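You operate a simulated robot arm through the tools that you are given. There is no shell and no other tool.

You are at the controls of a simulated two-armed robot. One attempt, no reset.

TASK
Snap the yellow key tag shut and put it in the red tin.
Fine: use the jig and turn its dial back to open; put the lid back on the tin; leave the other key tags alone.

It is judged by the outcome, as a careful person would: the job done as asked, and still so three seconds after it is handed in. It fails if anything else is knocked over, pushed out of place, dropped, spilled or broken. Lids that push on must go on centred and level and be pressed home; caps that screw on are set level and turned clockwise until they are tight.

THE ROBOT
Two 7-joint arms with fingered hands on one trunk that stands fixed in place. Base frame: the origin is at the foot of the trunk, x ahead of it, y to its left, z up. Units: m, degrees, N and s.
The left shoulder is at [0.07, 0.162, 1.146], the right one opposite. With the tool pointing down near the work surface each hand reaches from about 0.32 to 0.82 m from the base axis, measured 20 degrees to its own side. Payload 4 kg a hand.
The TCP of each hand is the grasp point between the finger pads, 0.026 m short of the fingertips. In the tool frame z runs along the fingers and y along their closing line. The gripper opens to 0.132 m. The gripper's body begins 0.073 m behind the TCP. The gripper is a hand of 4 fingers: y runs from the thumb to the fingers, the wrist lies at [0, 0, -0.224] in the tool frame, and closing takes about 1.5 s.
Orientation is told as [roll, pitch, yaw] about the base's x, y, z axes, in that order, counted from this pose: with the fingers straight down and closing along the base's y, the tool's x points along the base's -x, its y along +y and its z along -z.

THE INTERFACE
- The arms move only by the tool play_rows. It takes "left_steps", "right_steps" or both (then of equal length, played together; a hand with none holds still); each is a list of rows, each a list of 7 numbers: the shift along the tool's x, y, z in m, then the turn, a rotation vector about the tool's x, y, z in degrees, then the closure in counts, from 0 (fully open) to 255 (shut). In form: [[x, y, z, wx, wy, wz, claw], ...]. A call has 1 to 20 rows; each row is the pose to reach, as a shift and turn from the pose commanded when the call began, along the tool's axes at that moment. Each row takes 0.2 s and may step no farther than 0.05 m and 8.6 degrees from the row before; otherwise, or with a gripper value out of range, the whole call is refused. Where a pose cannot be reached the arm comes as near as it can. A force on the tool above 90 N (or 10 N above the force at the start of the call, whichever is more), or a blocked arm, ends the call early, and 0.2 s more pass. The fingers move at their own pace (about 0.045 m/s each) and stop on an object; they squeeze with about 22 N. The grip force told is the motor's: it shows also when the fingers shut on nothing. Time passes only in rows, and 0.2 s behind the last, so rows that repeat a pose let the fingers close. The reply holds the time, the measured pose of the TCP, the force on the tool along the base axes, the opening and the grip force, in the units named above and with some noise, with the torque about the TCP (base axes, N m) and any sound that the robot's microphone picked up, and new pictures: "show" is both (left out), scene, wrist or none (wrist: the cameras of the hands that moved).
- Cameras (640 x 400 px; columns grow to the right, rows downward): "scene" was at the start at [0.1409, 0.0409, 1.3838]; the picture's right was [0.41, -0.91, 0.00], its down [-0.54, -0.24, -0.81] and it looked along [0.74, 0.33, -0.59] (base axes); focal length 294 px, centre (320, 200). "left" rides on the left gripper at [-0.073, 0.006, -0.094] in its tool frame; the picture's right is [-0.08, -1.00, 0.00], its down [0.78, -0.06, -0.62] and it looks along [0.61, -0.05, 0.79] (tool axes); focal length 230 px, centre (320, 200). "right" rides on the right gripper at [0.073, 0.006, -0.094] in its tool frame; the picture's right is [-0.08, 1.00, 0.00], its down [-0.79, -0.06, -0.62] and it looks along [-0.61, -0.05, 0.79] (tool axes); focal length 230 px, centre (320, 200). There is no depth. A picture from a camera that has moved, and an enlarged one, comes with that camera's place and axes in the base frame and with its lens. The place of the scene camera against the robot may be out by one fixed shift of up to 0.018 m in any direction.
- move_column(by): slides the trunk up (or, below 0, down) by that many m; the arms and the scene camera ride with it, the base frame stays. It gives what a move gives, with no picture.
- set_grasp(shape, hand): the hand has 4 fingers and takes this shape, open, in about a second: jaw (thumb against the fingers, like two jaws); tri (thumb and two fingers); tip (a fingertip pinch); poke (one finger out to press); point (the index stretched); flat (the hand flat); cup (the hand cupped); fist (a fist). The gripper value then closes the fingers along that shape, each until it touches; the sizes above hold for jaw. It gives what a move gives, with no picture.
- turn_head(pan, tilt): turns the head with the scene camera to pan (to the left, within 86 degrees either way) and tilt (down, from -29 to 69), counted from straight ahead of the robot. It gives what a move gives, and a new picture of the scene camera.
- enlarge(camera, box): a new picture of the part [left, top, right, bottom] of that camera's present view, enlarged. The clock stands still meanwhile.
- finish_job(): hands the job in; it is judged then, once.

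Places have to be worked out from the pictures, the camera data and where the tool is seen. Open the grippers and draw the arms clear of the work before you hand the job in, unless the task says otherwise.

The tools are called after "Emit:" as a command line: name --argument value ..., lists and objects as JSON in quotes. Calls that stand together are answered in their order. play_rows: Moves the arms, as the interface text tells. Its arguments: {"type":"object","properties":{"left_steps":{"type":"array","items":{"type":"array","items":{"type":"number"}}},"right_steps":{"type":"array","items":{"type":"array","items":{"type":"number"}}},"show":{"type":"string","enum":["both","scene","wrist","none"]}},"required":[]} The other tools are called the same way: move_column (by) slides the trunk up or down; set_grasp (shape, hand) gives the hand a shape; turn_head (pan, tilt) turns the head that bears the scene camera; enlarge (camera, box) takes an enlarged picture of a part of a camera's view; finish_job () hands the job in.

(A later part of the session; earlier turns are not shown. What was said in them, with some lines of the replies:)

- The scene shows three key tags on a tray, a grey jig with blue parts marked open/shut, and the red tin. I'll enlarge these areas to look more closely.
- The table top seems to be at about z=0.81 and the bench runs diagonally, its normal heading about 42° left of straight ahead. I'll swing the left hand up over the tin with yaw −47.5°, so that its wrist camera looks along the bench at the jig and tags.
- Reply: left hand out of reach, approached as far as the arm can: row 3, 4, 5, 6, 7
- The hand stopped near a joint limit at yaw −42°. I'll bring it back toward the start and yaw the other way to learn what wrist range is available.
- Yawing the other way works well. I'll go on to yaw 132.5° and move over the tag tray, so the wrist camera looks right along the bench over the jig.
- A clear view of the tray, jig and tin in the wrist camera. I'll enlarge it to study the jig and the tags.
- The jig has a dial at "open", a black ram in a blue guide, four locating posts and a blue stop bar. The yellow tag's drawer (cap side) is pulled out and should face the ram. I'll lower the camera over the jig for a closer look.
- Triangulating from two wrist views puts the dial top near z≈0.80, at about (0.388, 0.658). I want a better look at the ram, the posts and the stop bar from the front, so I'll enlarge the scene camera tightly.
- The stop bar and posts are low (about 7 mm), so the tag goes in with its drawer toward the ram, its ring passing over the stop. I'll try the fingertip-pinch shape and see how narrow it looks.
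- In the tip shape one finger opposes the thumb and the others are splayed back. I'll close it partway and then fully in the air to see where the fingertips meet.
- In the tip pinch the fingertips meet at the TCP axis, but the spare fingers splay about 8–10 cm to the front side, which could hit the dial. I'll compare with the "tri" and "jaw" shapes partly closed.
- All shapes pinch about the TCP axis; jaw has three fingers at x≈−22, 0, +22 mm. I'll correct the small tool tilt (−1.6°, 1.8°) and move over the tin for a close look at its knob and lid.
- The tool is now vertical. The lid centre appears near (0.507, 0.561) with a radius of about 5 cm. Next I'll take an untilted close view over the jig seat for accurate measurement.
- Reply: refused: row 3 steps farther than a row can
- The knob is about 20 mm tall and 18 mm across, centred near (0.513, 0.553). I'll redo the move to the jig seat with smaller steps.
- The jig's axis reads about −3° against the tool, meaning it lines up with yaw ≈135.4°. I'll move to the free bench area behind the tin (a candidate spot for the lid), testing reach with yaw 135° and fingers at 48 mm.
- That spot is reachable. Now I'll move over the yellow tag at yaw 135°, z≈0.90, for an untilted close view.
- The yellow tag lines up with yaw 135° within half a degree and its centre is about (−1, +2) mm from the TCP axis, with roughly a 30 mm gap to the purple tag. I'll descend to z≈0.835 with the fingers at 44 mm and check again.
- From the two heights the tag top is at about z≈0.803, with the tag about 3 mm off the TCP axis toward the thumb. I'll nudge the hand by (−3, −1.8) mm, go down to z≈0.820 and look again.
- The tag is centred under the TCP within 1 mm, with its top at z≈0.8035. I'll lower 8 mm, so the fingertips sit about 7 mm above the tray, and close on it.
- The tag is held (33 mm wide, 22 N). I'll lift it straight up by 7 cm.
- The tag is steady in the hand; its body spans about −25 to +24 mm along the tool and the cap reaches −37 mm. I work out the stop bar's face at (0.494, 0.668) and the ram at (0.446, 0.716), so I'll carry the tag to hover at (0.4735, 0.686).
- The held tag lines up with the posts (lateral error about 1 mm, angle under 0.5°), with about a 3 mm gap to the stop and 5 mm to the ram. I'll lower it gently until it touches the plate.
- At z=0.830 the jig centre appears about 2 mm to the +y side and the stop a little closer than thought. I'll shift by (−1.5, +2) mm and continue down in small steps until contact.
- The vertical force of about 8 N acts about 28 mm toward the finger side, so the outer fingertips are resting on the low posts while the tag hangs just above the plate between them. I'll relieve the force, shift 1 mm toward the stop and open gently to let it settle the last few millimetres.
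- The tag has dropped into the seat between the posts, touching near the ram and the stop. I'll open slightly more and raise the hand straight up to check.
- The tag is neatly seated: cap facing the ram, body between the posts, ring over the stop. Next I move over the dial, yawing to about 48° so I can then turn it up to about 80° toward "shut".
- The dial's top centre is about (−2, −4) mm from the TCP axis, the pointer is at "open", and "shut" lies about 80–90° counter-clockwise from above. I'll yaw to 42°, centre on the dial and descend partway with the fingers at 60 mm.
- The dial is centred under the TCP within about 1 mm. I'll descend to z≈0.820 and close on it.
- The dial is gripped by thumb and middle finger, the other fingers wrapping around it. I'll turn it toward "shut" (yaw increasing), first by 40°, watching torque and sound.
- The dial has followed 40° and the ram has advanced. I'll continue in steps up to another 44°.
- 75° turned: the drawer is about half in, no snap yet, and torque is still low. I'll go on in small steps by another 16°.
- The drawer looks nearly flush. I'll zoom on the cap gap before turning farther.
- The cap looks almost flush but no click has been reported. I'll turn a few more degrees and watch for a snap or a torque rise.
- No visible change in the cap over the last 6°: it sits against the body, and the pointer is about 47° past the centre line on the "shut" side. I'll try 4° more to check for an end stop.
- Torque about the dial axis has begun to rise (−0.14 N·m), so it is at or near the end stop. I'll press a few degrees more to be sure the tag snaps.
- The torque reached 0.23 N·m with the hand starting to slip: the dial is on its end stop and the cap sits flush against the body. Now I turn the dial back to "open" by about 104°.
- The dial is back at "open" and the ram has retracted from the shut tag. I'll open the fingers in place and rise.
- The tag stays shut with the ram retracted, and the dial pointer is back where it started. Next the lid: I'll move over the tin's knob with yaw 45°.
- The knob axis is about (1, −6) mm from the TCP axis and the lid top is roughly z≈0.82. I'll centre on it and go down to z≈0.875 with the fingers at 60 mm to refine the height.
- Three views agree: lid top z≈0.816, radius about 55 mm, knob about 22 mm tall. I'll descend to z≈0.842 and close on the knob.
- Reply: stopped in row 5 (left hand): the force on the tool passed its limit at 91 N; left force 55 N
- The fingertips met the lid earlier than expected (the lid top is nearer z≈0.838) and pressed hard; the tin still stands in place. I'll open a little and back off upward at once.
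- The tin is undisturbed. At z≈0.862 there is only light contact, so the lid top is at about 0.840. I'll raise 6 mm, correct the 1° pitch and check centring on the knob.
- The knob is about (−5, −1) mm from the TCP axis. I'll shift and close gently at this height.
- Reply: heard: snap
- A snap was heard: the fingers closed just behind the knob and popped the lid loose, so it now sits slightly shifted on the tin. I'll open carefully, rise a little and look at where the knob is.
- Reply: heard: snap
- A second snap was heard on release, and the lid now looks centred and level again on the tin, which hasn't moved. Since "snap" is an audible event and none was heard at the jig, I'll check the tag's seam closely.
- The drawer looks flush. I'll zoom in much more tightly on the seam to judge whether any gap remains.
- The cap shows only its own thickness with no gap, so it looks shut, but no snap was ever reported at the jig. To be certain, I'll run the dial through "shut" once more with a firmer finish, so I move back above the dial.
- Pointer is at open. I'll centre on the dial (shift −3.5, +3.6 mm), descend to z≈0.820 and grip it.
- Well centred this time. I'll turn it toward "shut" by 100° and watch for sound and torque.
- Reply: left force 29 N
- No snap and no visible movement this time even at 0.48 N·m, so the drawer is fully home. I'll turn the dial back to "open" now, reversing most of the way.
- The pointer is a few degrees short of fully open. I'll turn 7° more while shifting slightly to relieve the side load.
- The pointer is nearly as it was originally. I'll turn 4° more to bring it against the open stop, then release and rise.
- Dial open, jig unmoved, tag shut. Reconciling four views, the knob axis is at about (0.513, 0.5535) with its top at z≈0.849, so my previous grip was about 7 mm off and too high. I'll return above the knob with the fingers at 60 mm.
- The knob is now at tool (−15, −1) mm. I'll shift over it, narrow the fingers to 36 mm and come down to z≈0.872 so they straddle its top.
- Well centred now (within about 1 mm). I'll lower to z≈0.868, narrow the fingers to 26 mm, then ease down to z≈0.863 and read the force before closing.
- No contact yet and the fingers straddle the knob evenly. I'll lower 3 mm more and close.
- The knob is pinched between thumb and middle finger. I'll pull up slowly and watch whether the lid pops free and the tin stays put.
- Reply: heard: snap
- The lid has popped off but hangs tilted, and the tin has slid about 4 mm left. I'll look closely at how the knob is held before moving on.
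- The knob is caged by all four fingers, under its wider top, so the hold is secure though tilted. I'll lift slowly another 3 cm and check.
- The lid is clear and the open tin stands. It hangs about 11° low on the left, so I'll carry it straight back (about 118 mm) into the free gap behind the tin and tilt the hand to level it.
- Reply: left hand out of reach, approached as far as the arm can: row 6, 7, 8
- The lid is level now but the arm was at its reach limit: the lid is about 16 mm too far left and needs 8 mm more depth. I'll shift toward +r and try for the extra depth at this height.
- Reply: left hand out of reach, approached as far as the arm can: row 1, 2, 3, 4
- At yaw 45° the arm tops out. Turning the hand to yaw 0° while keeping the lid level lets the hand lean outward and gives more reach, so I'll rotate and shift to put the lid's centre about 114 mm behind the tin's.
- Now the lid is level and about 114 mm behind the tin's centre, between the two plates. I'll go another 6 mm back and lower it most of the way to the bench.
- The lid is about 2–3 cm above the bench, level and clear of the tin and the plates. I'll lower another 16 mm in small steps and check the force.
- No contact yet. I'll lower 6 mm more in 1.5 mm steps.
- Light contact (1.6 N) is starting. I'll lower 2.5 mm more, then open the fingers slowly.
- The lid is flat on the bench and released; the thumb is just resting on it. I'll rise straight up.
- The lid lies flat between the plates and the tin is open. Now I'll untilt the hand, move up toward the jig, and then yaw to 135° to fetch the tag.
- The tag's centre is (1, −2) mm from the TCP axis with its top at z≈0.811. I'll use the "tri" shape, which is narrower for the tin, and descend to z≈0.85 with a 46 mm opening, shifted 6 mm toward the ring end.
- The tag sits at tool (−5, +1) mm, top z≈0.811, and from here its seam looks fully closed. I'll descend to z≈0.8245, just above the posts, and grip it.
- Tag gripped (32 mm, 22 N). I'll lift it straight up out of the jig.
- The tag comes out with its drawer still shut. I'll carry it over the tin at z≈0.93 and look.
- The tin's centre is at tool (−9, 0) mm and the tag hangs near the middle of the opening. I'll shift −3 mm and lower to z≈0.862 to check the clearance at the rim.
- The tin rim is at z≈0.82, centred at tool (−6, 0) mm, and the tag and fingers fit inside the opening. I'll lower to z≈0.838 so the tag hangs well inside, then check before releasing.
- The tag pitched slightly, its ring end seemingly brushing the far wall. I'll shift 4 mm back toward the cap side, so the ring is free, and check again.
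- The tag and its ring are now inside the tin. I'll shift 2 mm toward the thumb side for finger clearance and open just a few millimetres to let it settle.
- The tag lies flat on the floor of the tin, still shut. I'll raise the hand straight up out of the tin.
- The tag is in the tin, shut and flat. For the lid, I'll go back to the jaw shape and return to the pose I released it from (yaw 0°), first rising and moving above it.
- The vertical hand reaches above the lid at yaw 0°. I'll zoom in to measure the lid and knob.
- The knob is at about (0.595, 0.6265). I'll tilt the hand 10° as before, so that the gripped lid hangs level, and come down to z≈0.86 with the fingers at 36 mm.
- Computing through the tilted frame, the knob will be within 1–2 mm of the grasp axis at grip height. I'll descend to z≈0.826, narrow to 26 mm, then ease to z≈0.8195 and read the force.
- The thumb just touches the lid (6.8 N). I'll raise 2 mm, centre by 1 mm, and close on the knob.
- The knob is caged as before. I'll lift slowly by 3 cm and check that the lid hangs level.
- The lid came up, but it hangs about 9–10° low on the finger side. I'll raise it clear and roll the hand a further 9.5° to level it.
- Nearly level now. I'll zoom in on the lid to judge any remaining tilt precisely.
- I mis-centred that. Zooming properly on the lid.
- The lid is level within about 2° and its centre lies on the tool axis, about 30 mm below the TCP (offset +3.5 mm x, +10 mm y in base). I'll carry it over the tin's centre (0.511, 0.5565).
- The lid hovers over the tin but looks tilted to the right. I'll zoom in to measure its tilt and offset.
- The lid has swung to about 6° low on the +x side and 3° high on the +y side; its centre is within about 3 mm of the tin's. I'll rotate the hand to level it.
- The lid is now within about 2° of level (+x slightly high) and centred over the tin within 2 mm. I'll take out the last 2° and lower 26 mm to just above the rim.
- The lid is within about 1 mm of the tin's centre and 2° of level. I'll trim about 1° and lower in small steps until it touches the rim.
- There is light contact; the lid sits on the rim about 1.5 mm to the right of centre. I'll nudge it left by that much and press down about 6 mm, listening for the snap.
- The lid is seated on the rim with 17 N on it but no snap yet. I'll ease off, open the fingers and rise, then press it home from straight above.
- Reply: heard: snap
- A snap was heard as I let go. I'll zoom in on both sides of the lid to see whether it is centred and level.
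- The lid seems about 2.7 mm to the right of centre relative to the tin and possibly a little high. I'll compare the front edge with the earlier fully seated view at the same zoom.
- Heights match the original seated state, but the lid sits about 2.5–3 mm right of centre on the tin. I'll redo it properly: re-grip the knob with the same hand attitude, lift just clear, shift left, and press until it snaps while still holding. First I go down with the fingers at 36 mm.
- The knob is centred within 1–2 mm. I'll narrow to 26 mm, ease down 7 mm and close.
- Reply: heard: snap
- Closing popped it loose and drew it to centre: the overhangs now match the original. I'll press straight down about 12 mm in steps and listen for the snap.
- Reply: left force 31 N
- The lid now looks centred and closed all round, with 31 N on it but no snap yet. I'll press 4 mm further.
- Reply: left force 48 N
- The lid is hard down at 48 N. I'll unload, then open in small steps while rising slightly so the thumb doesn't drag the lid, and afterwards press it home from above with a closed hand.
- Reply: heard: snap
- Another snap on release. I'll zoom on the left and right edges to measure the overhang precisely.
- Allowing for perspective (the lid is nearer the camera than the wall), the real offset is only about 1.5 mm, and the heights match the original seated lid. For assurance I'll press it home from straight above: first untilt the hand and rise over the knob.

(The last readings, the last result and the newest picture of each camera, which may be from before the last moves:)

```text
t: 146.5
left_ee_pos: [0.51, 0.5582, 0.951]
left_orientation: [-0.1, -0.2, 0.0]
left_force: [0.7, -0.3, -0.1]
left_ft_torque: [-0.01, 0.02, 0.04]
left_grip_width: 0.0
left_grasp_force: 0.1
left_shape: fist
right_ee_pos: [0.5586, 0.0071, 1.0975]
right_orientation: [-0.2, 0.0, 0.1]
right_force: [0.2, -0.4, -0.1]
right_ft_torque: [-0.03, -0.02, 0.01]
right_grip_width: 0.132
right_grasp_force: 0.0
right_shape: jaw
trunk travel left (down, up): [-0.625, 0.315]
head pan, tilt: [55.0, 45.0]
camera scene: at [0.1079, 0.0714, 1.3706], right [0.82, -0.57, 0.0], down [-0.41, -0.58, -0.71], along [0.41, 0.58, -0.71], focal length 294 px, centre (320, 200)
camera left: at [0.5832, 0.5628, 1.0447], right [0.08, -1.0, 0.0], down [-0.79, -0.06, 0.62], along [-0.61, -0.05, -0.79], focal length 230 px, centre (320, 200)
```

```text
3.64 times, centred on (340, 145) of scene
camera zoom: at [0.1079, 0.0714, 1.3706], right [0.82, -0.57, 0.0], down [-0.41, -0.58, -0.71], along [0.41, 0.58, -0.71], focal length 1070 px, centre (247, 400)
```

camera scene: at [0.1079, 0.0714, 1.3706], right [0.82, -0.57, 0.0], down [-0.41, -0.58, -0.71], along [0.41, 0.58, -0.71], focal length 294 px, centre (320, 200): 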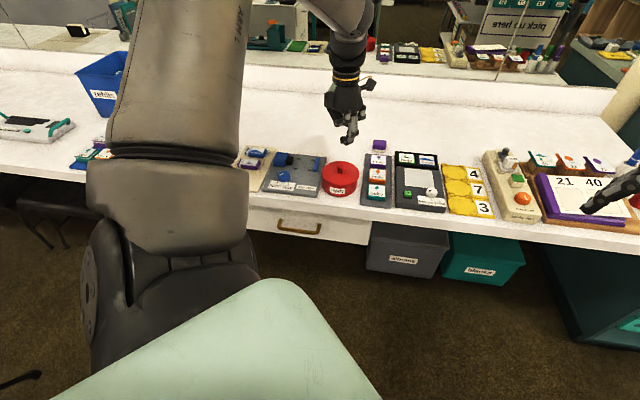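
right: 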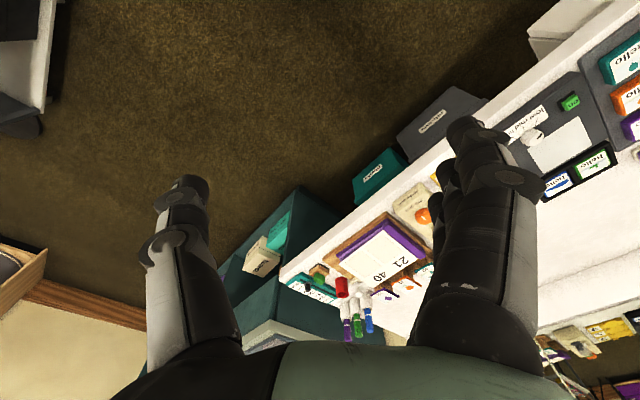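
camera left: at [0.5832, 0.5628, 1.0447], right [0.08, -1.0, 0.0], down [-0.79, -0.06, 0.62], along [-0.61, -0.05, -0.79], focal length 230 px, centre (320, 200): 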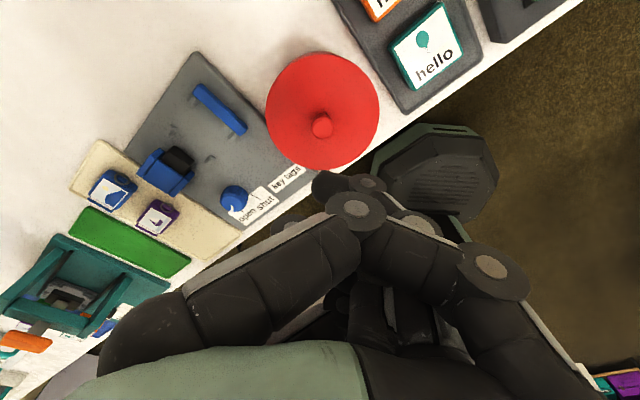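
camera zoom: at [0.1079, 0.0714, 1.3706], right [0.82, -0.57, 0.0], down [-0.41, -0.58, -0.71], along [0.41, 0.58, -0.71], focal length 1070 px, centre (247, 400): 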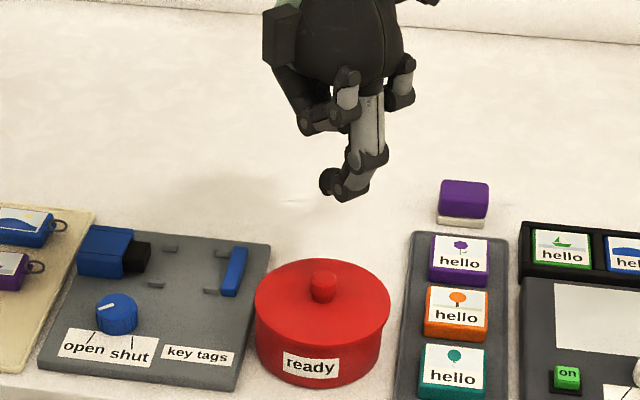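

A fist leaves the thumb hanging lowest, so the closed jaw fingertips are better for pressing the knob. I'll switch to jaw, close it, centre over the knob and come down to z≈0.884.

Emit:
set_grasp --shape "jaw" --hand "left"

Emit:
play_rows --left_steps '[[-0.0038, -0.0017, 0, 0, 0, 0, 120], [-0.0038, -0.0017, 0, 0, 0, 0, 255], [-0.0038, -0.0017, 0, 0, 0, 0, 255], [-0.0038, -0.0017, 0, 0, 0, 0, 255], [-0.0038, -0.0017, 0, 0, 0, 0, 255], [-0.0038, -0.0017, 0.02, 0, 0, 0, 255], [-0.0038, -0.0017, 0.045, 0, 0, 0, 255], [-0.0038, -0.0017, 0.06, 0, 0, 0, 255], [-0.0038, -0.0017, 0.06, 0, 0, 0, 255]]' --show "wrist"

Emit:
enlarge --camera "left" --box '[240, 80, 400, 200]'

Emit:
enlarge --camera "scene" --box '[310, 140, 374, 190]'

```text
t: 147.4
left_ee_pos: [0.5093, 0.5589, 0.9508]
left_orientation: [-0.1, 0.0, -0.1]
left_force: [0.8, 0.4, 0.0]
left_ft_torque: [0.01, 0.02, -0.01]
left_grip_width: 0.1317
left_grasp_force: 0.1
left_shape: jaw
right_ee_pos: [0.5583, 0.0079, 1.098]
right_orientation: [-0.1, 0.0, -0.1]
right_force: [0.3, 0.7, -0.5]
right_ft_torque: [-0.02, 0.0, -0.01]
right_grip_width: 0.1319
right_grasp_force: 0.1
right_shape: jaw
trunk travel left (down, up): [-0.625, 0.315]
head pan, tilt: [55.0, 45.0]
```

```text
t: 149.4
left_ee_pos: [0.5146, 0.553, 0.8901]
left_orientation: [-0.1, -0.1, -0.1]
left_force: [0.3, 0.3, 1.3]
left_ft_torque: [0.01, -0.04, -0.02]
left_grip_width: 0.0003
left_grasp_force: 22.2
left_shape: jaw
right_ee_pos: [0.5587, 0.0074, 1.0976]
right_orientation: [0.0, 0.1, 0.1]
right_force: [-0.2, 0.0, -0.5]
right_ft_torque: [-0.02, -0.01, -0.02]
right_grip_width: 0.1316
right_grasp_force: 0.0
right_shape: jaw
trunk travel left (down, up): [-0.625, 0.315]
head pan, tilt: [55.0, 45.0]
camera left: at [0.5888, 0.5585, 0.9828], right [0.08, -1.0, 0.0], down [-0.79, -0.06, 0.62], along [-0.61, -0.05, -0.79], focal length 230 px, centre (320, 200)
```

left: 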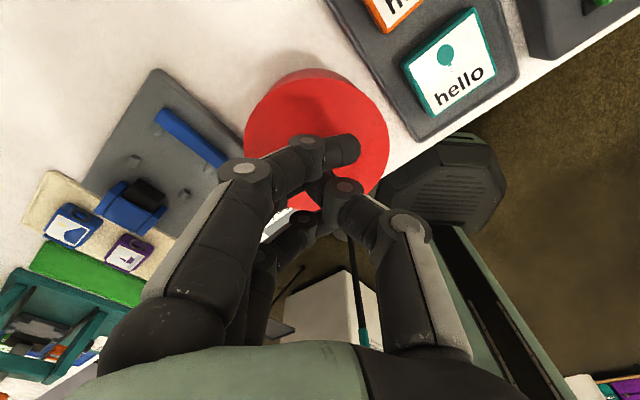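

```text
3.33 times, centred on (320, 140) of left
camera zoom: at [0.5888, 0.5585, 0.9828], right [0.08, -1.0, 0.0], down [-0.79, -0.06, 0.62], along [-0.61, -0.05, -0.79], focal length 767 px, centre (320, 400)
```

zoom: 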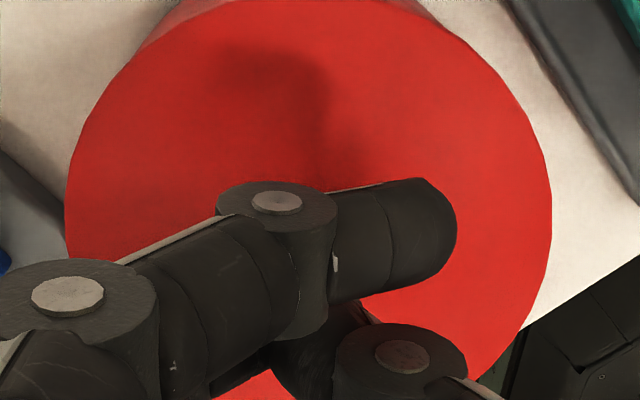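

```text
8.00 times, centred on (342, 165) of scene
camera zoom: at [0.1078, 0.0714, 1.3706], right [0.82, -0.57, 0.0], down [-0.41, -0.58, -0.71], along [0.41, 0.58, -0.71], focal length 2355 px, centre (144, 480)
```

zoom: 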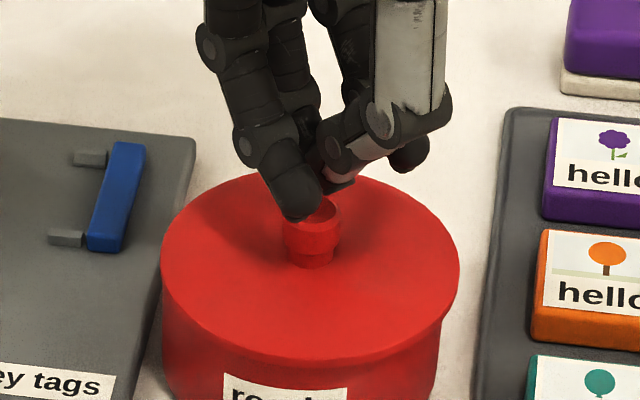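

The closed fingertips are over the knob. I'll press down in small steps.

Emit:
play_rows --left_steps '[[0, 0.001, 0.006, 0, 0, 0, 255], [0, 0.001, 0.011, 0, 0, 0, 255], [0, 0.001, 0.014, 0, 0, 0, 255], [0, 0.001, 0.017, 0, 0, 0, 255], [0, 0.001, 0.017, 0, 0, 0, 255]]' --show "none"

Emit:
enlarge --camera "scene" --box '[310, 150, 374, 200]'

```text
t: 150.6
left_ee_pos: [0.5145, 0.5538, 0.8788]
left_orientation: [0.4, -0.8, -0.1]
left_force: [3.3, 8.4, 50.0]
left_ft_torque: [0.75, 0.09, -0.03]
left_grip_width: 0.0
left_grasp_force: 21.8
left_shape: jaw
right_ee_pos: [0.5558, 0.0031, 1.1]
right_orientation: [0.2, -0.3, 0.0]
right_force: [0.1, 0.6, 0.1]
right_ft_torque: [-0.02, 0.0, 0.02]
right_grip_width: 0.1318
right_grasp_force: 0.0
right_shape: jaw
trunk travel left (down, up): [-0.625, 0.315]
head pan, tilt: [55.0, 45.0]
```

```text
8.00 times, centred on (342, 175) of scene
camera zoom: at [0.1031, 0.0669, 1.3716], right [0.82, -0.57, 0.0], down [-0.4, -0.58, -0.71], along [0.41, 0.58, -0.7], focal length 2355 px, centre (144, 400)
```

zoom: 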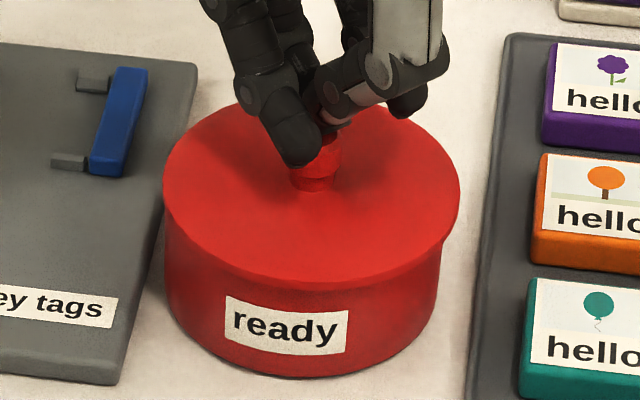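

I pressed the knob with 50 N and nothing gave: the lid is home. Now I'll rise straight up.

Emit:
play_rows --left_steps '[[0, 0, -0.008, 0, 0, 0, 255], [0, 0, -0.02, 0, 0, 0, 255], [0, 0, -0.045, 0, 0, 0, 255], [0, 0, -0.08, 0, 0, 0, 255], [0, 0, -0.1, 0, 0, 0, 150], [0, 0, -0.1, 0, 0, 0, 0]]' --show "wrist"

Emit:
enlarge --camera "scene" --box '[302, 145, 382, 195]'

Emit:
enlarge --camera "scene" --box '[310, 178, 374, 205]'

Emit:
enlarge --camera "left" --box '[220, 20, 420, 145]'

```text
t: 152.0
left_ee_pos: [0.511, 0.5572, 0.9727]
left_orientation: [-0.2, 0.0, -0.1]
left_force: [-1.6, 0.3, -0.5]
left_ft_torque: [-0.01, -0.02, 0.02]
left_grip_width: 0.0333
left_grasp_force: 0.0
left_shape: jaw
right_ee_pos: [0.5598, 0.007, 1.0978]
right_orientation: [-0.1, 0.2, 0.0]
right_force: [0.1, 0.0, -0.6]
right_ft_torque: [-0.02, 0.01, -0.05]
right_grip_width: 0.1318
right_grasp_force: 0.1
right_shape: jaw
trunk travel left (down, up): [-0.625, 0.315]
head pan, tilt: [55.0, 45.0]
camera left: at [0.5855, 0.5619, 1.0657], right [0.08, -1.0, 0.0], down [-0.79, -0.06, 0.62], along [-0.61, -0.05, -0.79], focal length 230 px, centre (320, 200)
```

left: 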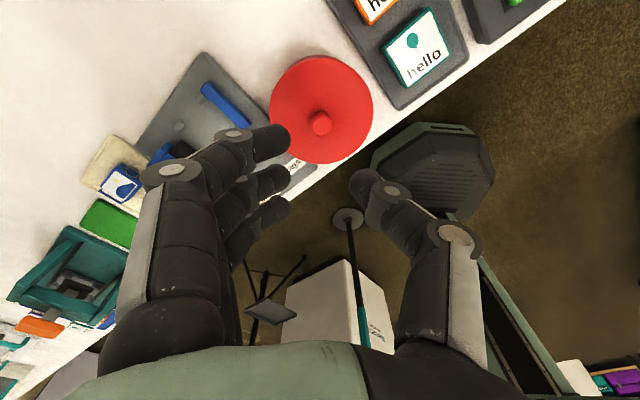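

```text
8.00 times, centred on (342, 170) of scene
camera zoom: at [0.1081, 0.0714, 1.3706], right [0.82, -0.57, 0.0], down [-0.41, -0.58, -0.71], along [0.41, 0.58, -0.71], focal length 2355 px, centre (144, 440)
```

zoom: 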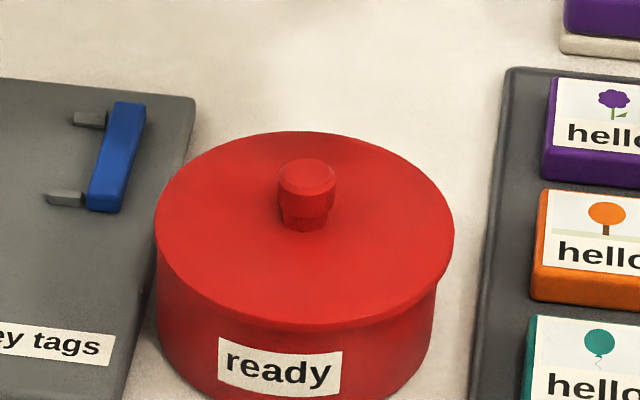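

```text
10.00 times, centred on (342, 192) of scene
camera zoom: at [0.1081, 0.0714, 1.3706], right [0.82, -0.57, 0.0], down [-0.41, -0.58, -0.71], along [0.41, 0.58, -0.71], focal length 2944 px, centre (100, 285)
```

zoom: 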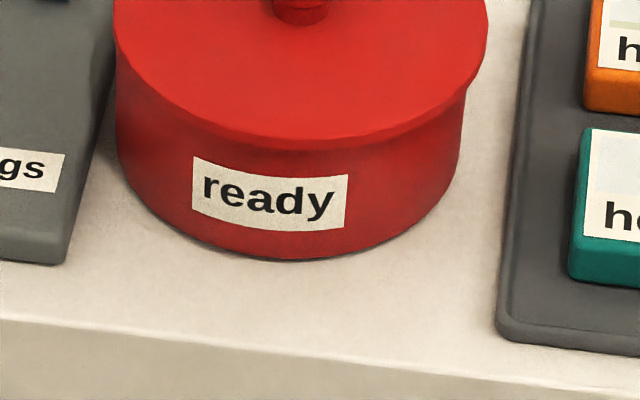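

```text
3.20 times, centred on (320, 82) of left
camera zoom: at [0.5855, 0.5619, 1.0657], right [0.08, -1.0, 0.0], down [-0.79, -0.06, 0.62], along [-0.61, -0.05, -0.79], focal length 736 px, centre (320, 576)
```

zoom: 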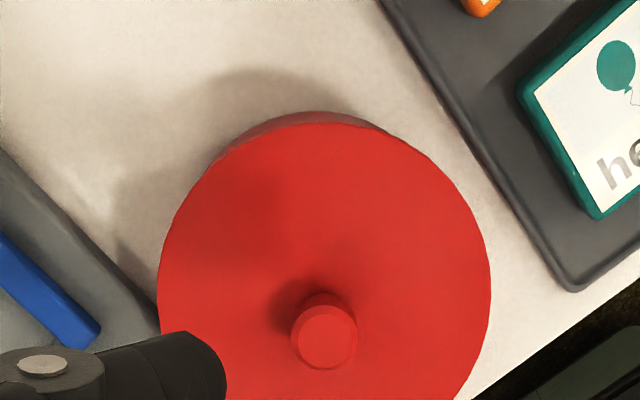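

The lid sits level and pressed home, within about 1–2 mm of centre; the hand is clear. I'll draw the left arm up and back to about its starting pose and inspect the whole scene.

Emit:
play_rows --left_steps '[[0.01, -0.005, -0.035, 0, 0, 0, 0], [0.045, -0.02, -0.06, 0, 0, 0, 0], [0.085, -0.037, -0.075, 0, 0, 0, 0], [0.125, -0.054, -0.09, 0, 0, 0, 0], [0.165, -0.071, -0.096, 0, 0, 0, 0], [0.196, -0.085, -0.096, 0, 0, 0, 0], [0.196, -0.085, -0.096, 0, 0, 0, 0]]' --show "both"

Emit:
enlarge --camera "scene" --box '[220, 140, 400, 215]'

Emit:
enlarge --camera "scene" --box '[312, 150, 372, 205]'

```text
t: 153.6
left_ee_pos: [0.3199, 0.4672, 1.0684]
left_orientation: [-0.1, 0.0, -0.2]
left_force: [-0.2, -0.1, 0.3]
left_ft_torque: [0.04, 0.0, 0.01]
left_grip_width: 0.1314
left_grasp_force: 0.0
left_shape: jaw
right_ee_pos: [0.5591, 0.0077, 1.0968]
right_orientation: [-0.2, 0.1, -0.1]
right_force: [0.0, 0.5, -0.8]
right_ft_torque: [0.03, -0.01, -0.02]
right_grip_width: 0.1318
right_grasp_force: 0.0
right_shape: jaw
trunk travel left (down, up): [-0.625, 0.315]
head pan, tilt: [55.0, 45.0]
camera scene: at [0.1089, 0.0714, 1.3705], right [0.82, -0.57, 0.0], down [-0.41, -0.58, -0.71], along [0.4, 0.58, -0.71], focal length 294 px, centre (320, 200)
camera left: at [0.3939, 0.4726, 1.1612], right [0.08, -1.0, 0.0], down [-0.78, -0.06, 0.62], along [-0.61, -0.05, -0.79], focal length 230 px, centre (320, 200)
```

scene: 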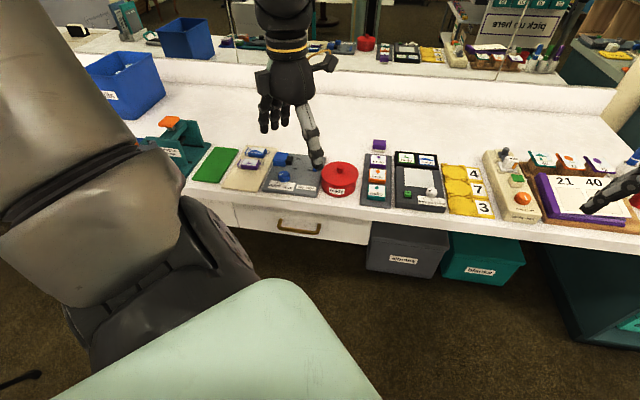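
left: 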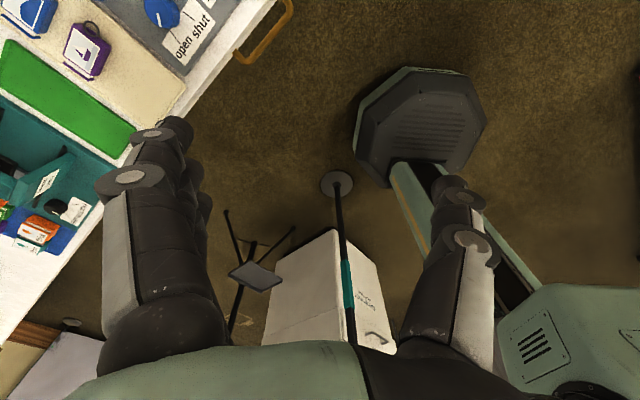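

```text
3.56 times, centred on (310, 178) of scene
camera zoom: at [0.1089, 0.0714, 1.3705], right [0.82, -0.57, 0.0], down [-0.41, -0.58, -0.71], along [0.4, 0.58, -0.71], focal length 1047 px, centre (356, 280)
```

zoom: 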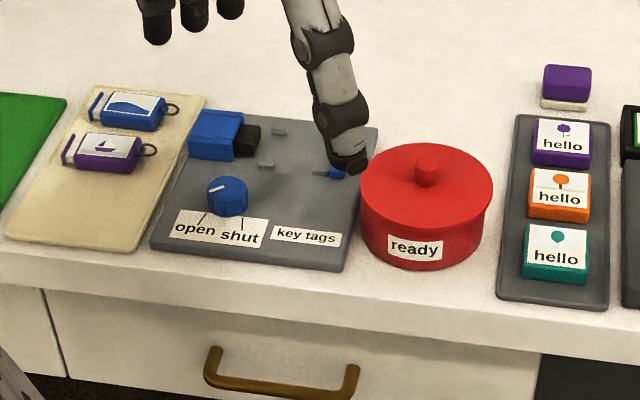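

```text
7.27 times, centred on (342, 178) of scene
camera zoom: at [0.1089, 0.0714, 1.3705], right [0.82, -0.57, 0.0], down [-0.41, -0.58, -0.71], along [0.4, 0.58, -0.71], focal length 2141 px, centre (160, 364)
```

zoom: 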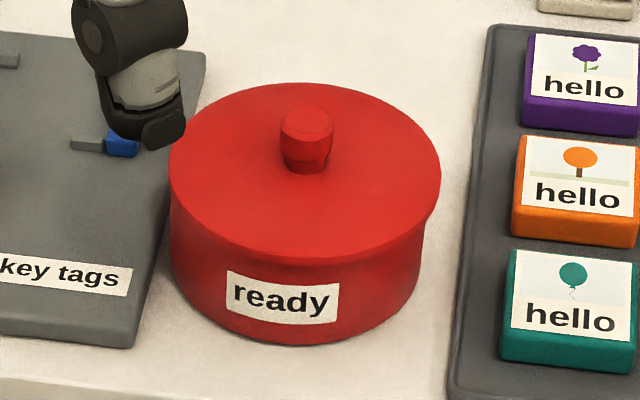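

Everything checks out: the yellow tag is shut inside the lidded tin, the dial is at "open", the jig and the other tags are where they were, the grippers are open and the arms are clear. I'll hand the job in.

Emit:
finish_job

```text
The job is handed in.
```

I've handed the job in. As far as I can see, the yellow key tag is shut inside the red tin, with the lid back on.

- **Tag:** I closed it in the jig by turning the dial to "shut" twice, the second time harder. The cap looks flush and stayed that way when I moved the tag. I never heard a snap at the jig, so I'm judging that it latched by sight alone.
- **Dial:** it is back at "open", and the jig hasn't moved.
- **Lid:** it snapped on as I let go, then held when I pressed the knob at about 50 N. It looks level, but sits about 2 mm to the right of centre on the tin.
- **Tin:** it slid about 9 mm from where it started, mostly left, while I was working the lid. It isn't touching the jig, and I left it there rather than risk unseating the lid.
- **Force on the lid:** early on I came down too fast, and the fingertips pressed on the lid at about 91 N before the arm stopped. The tin didn't move then, and I saw no damage.
- **Other items:** the blue and purple key tags and the neighbouring trays look undisturbed.

Both grippers are open; the left arm is back near its start pose and the right arm never moved.
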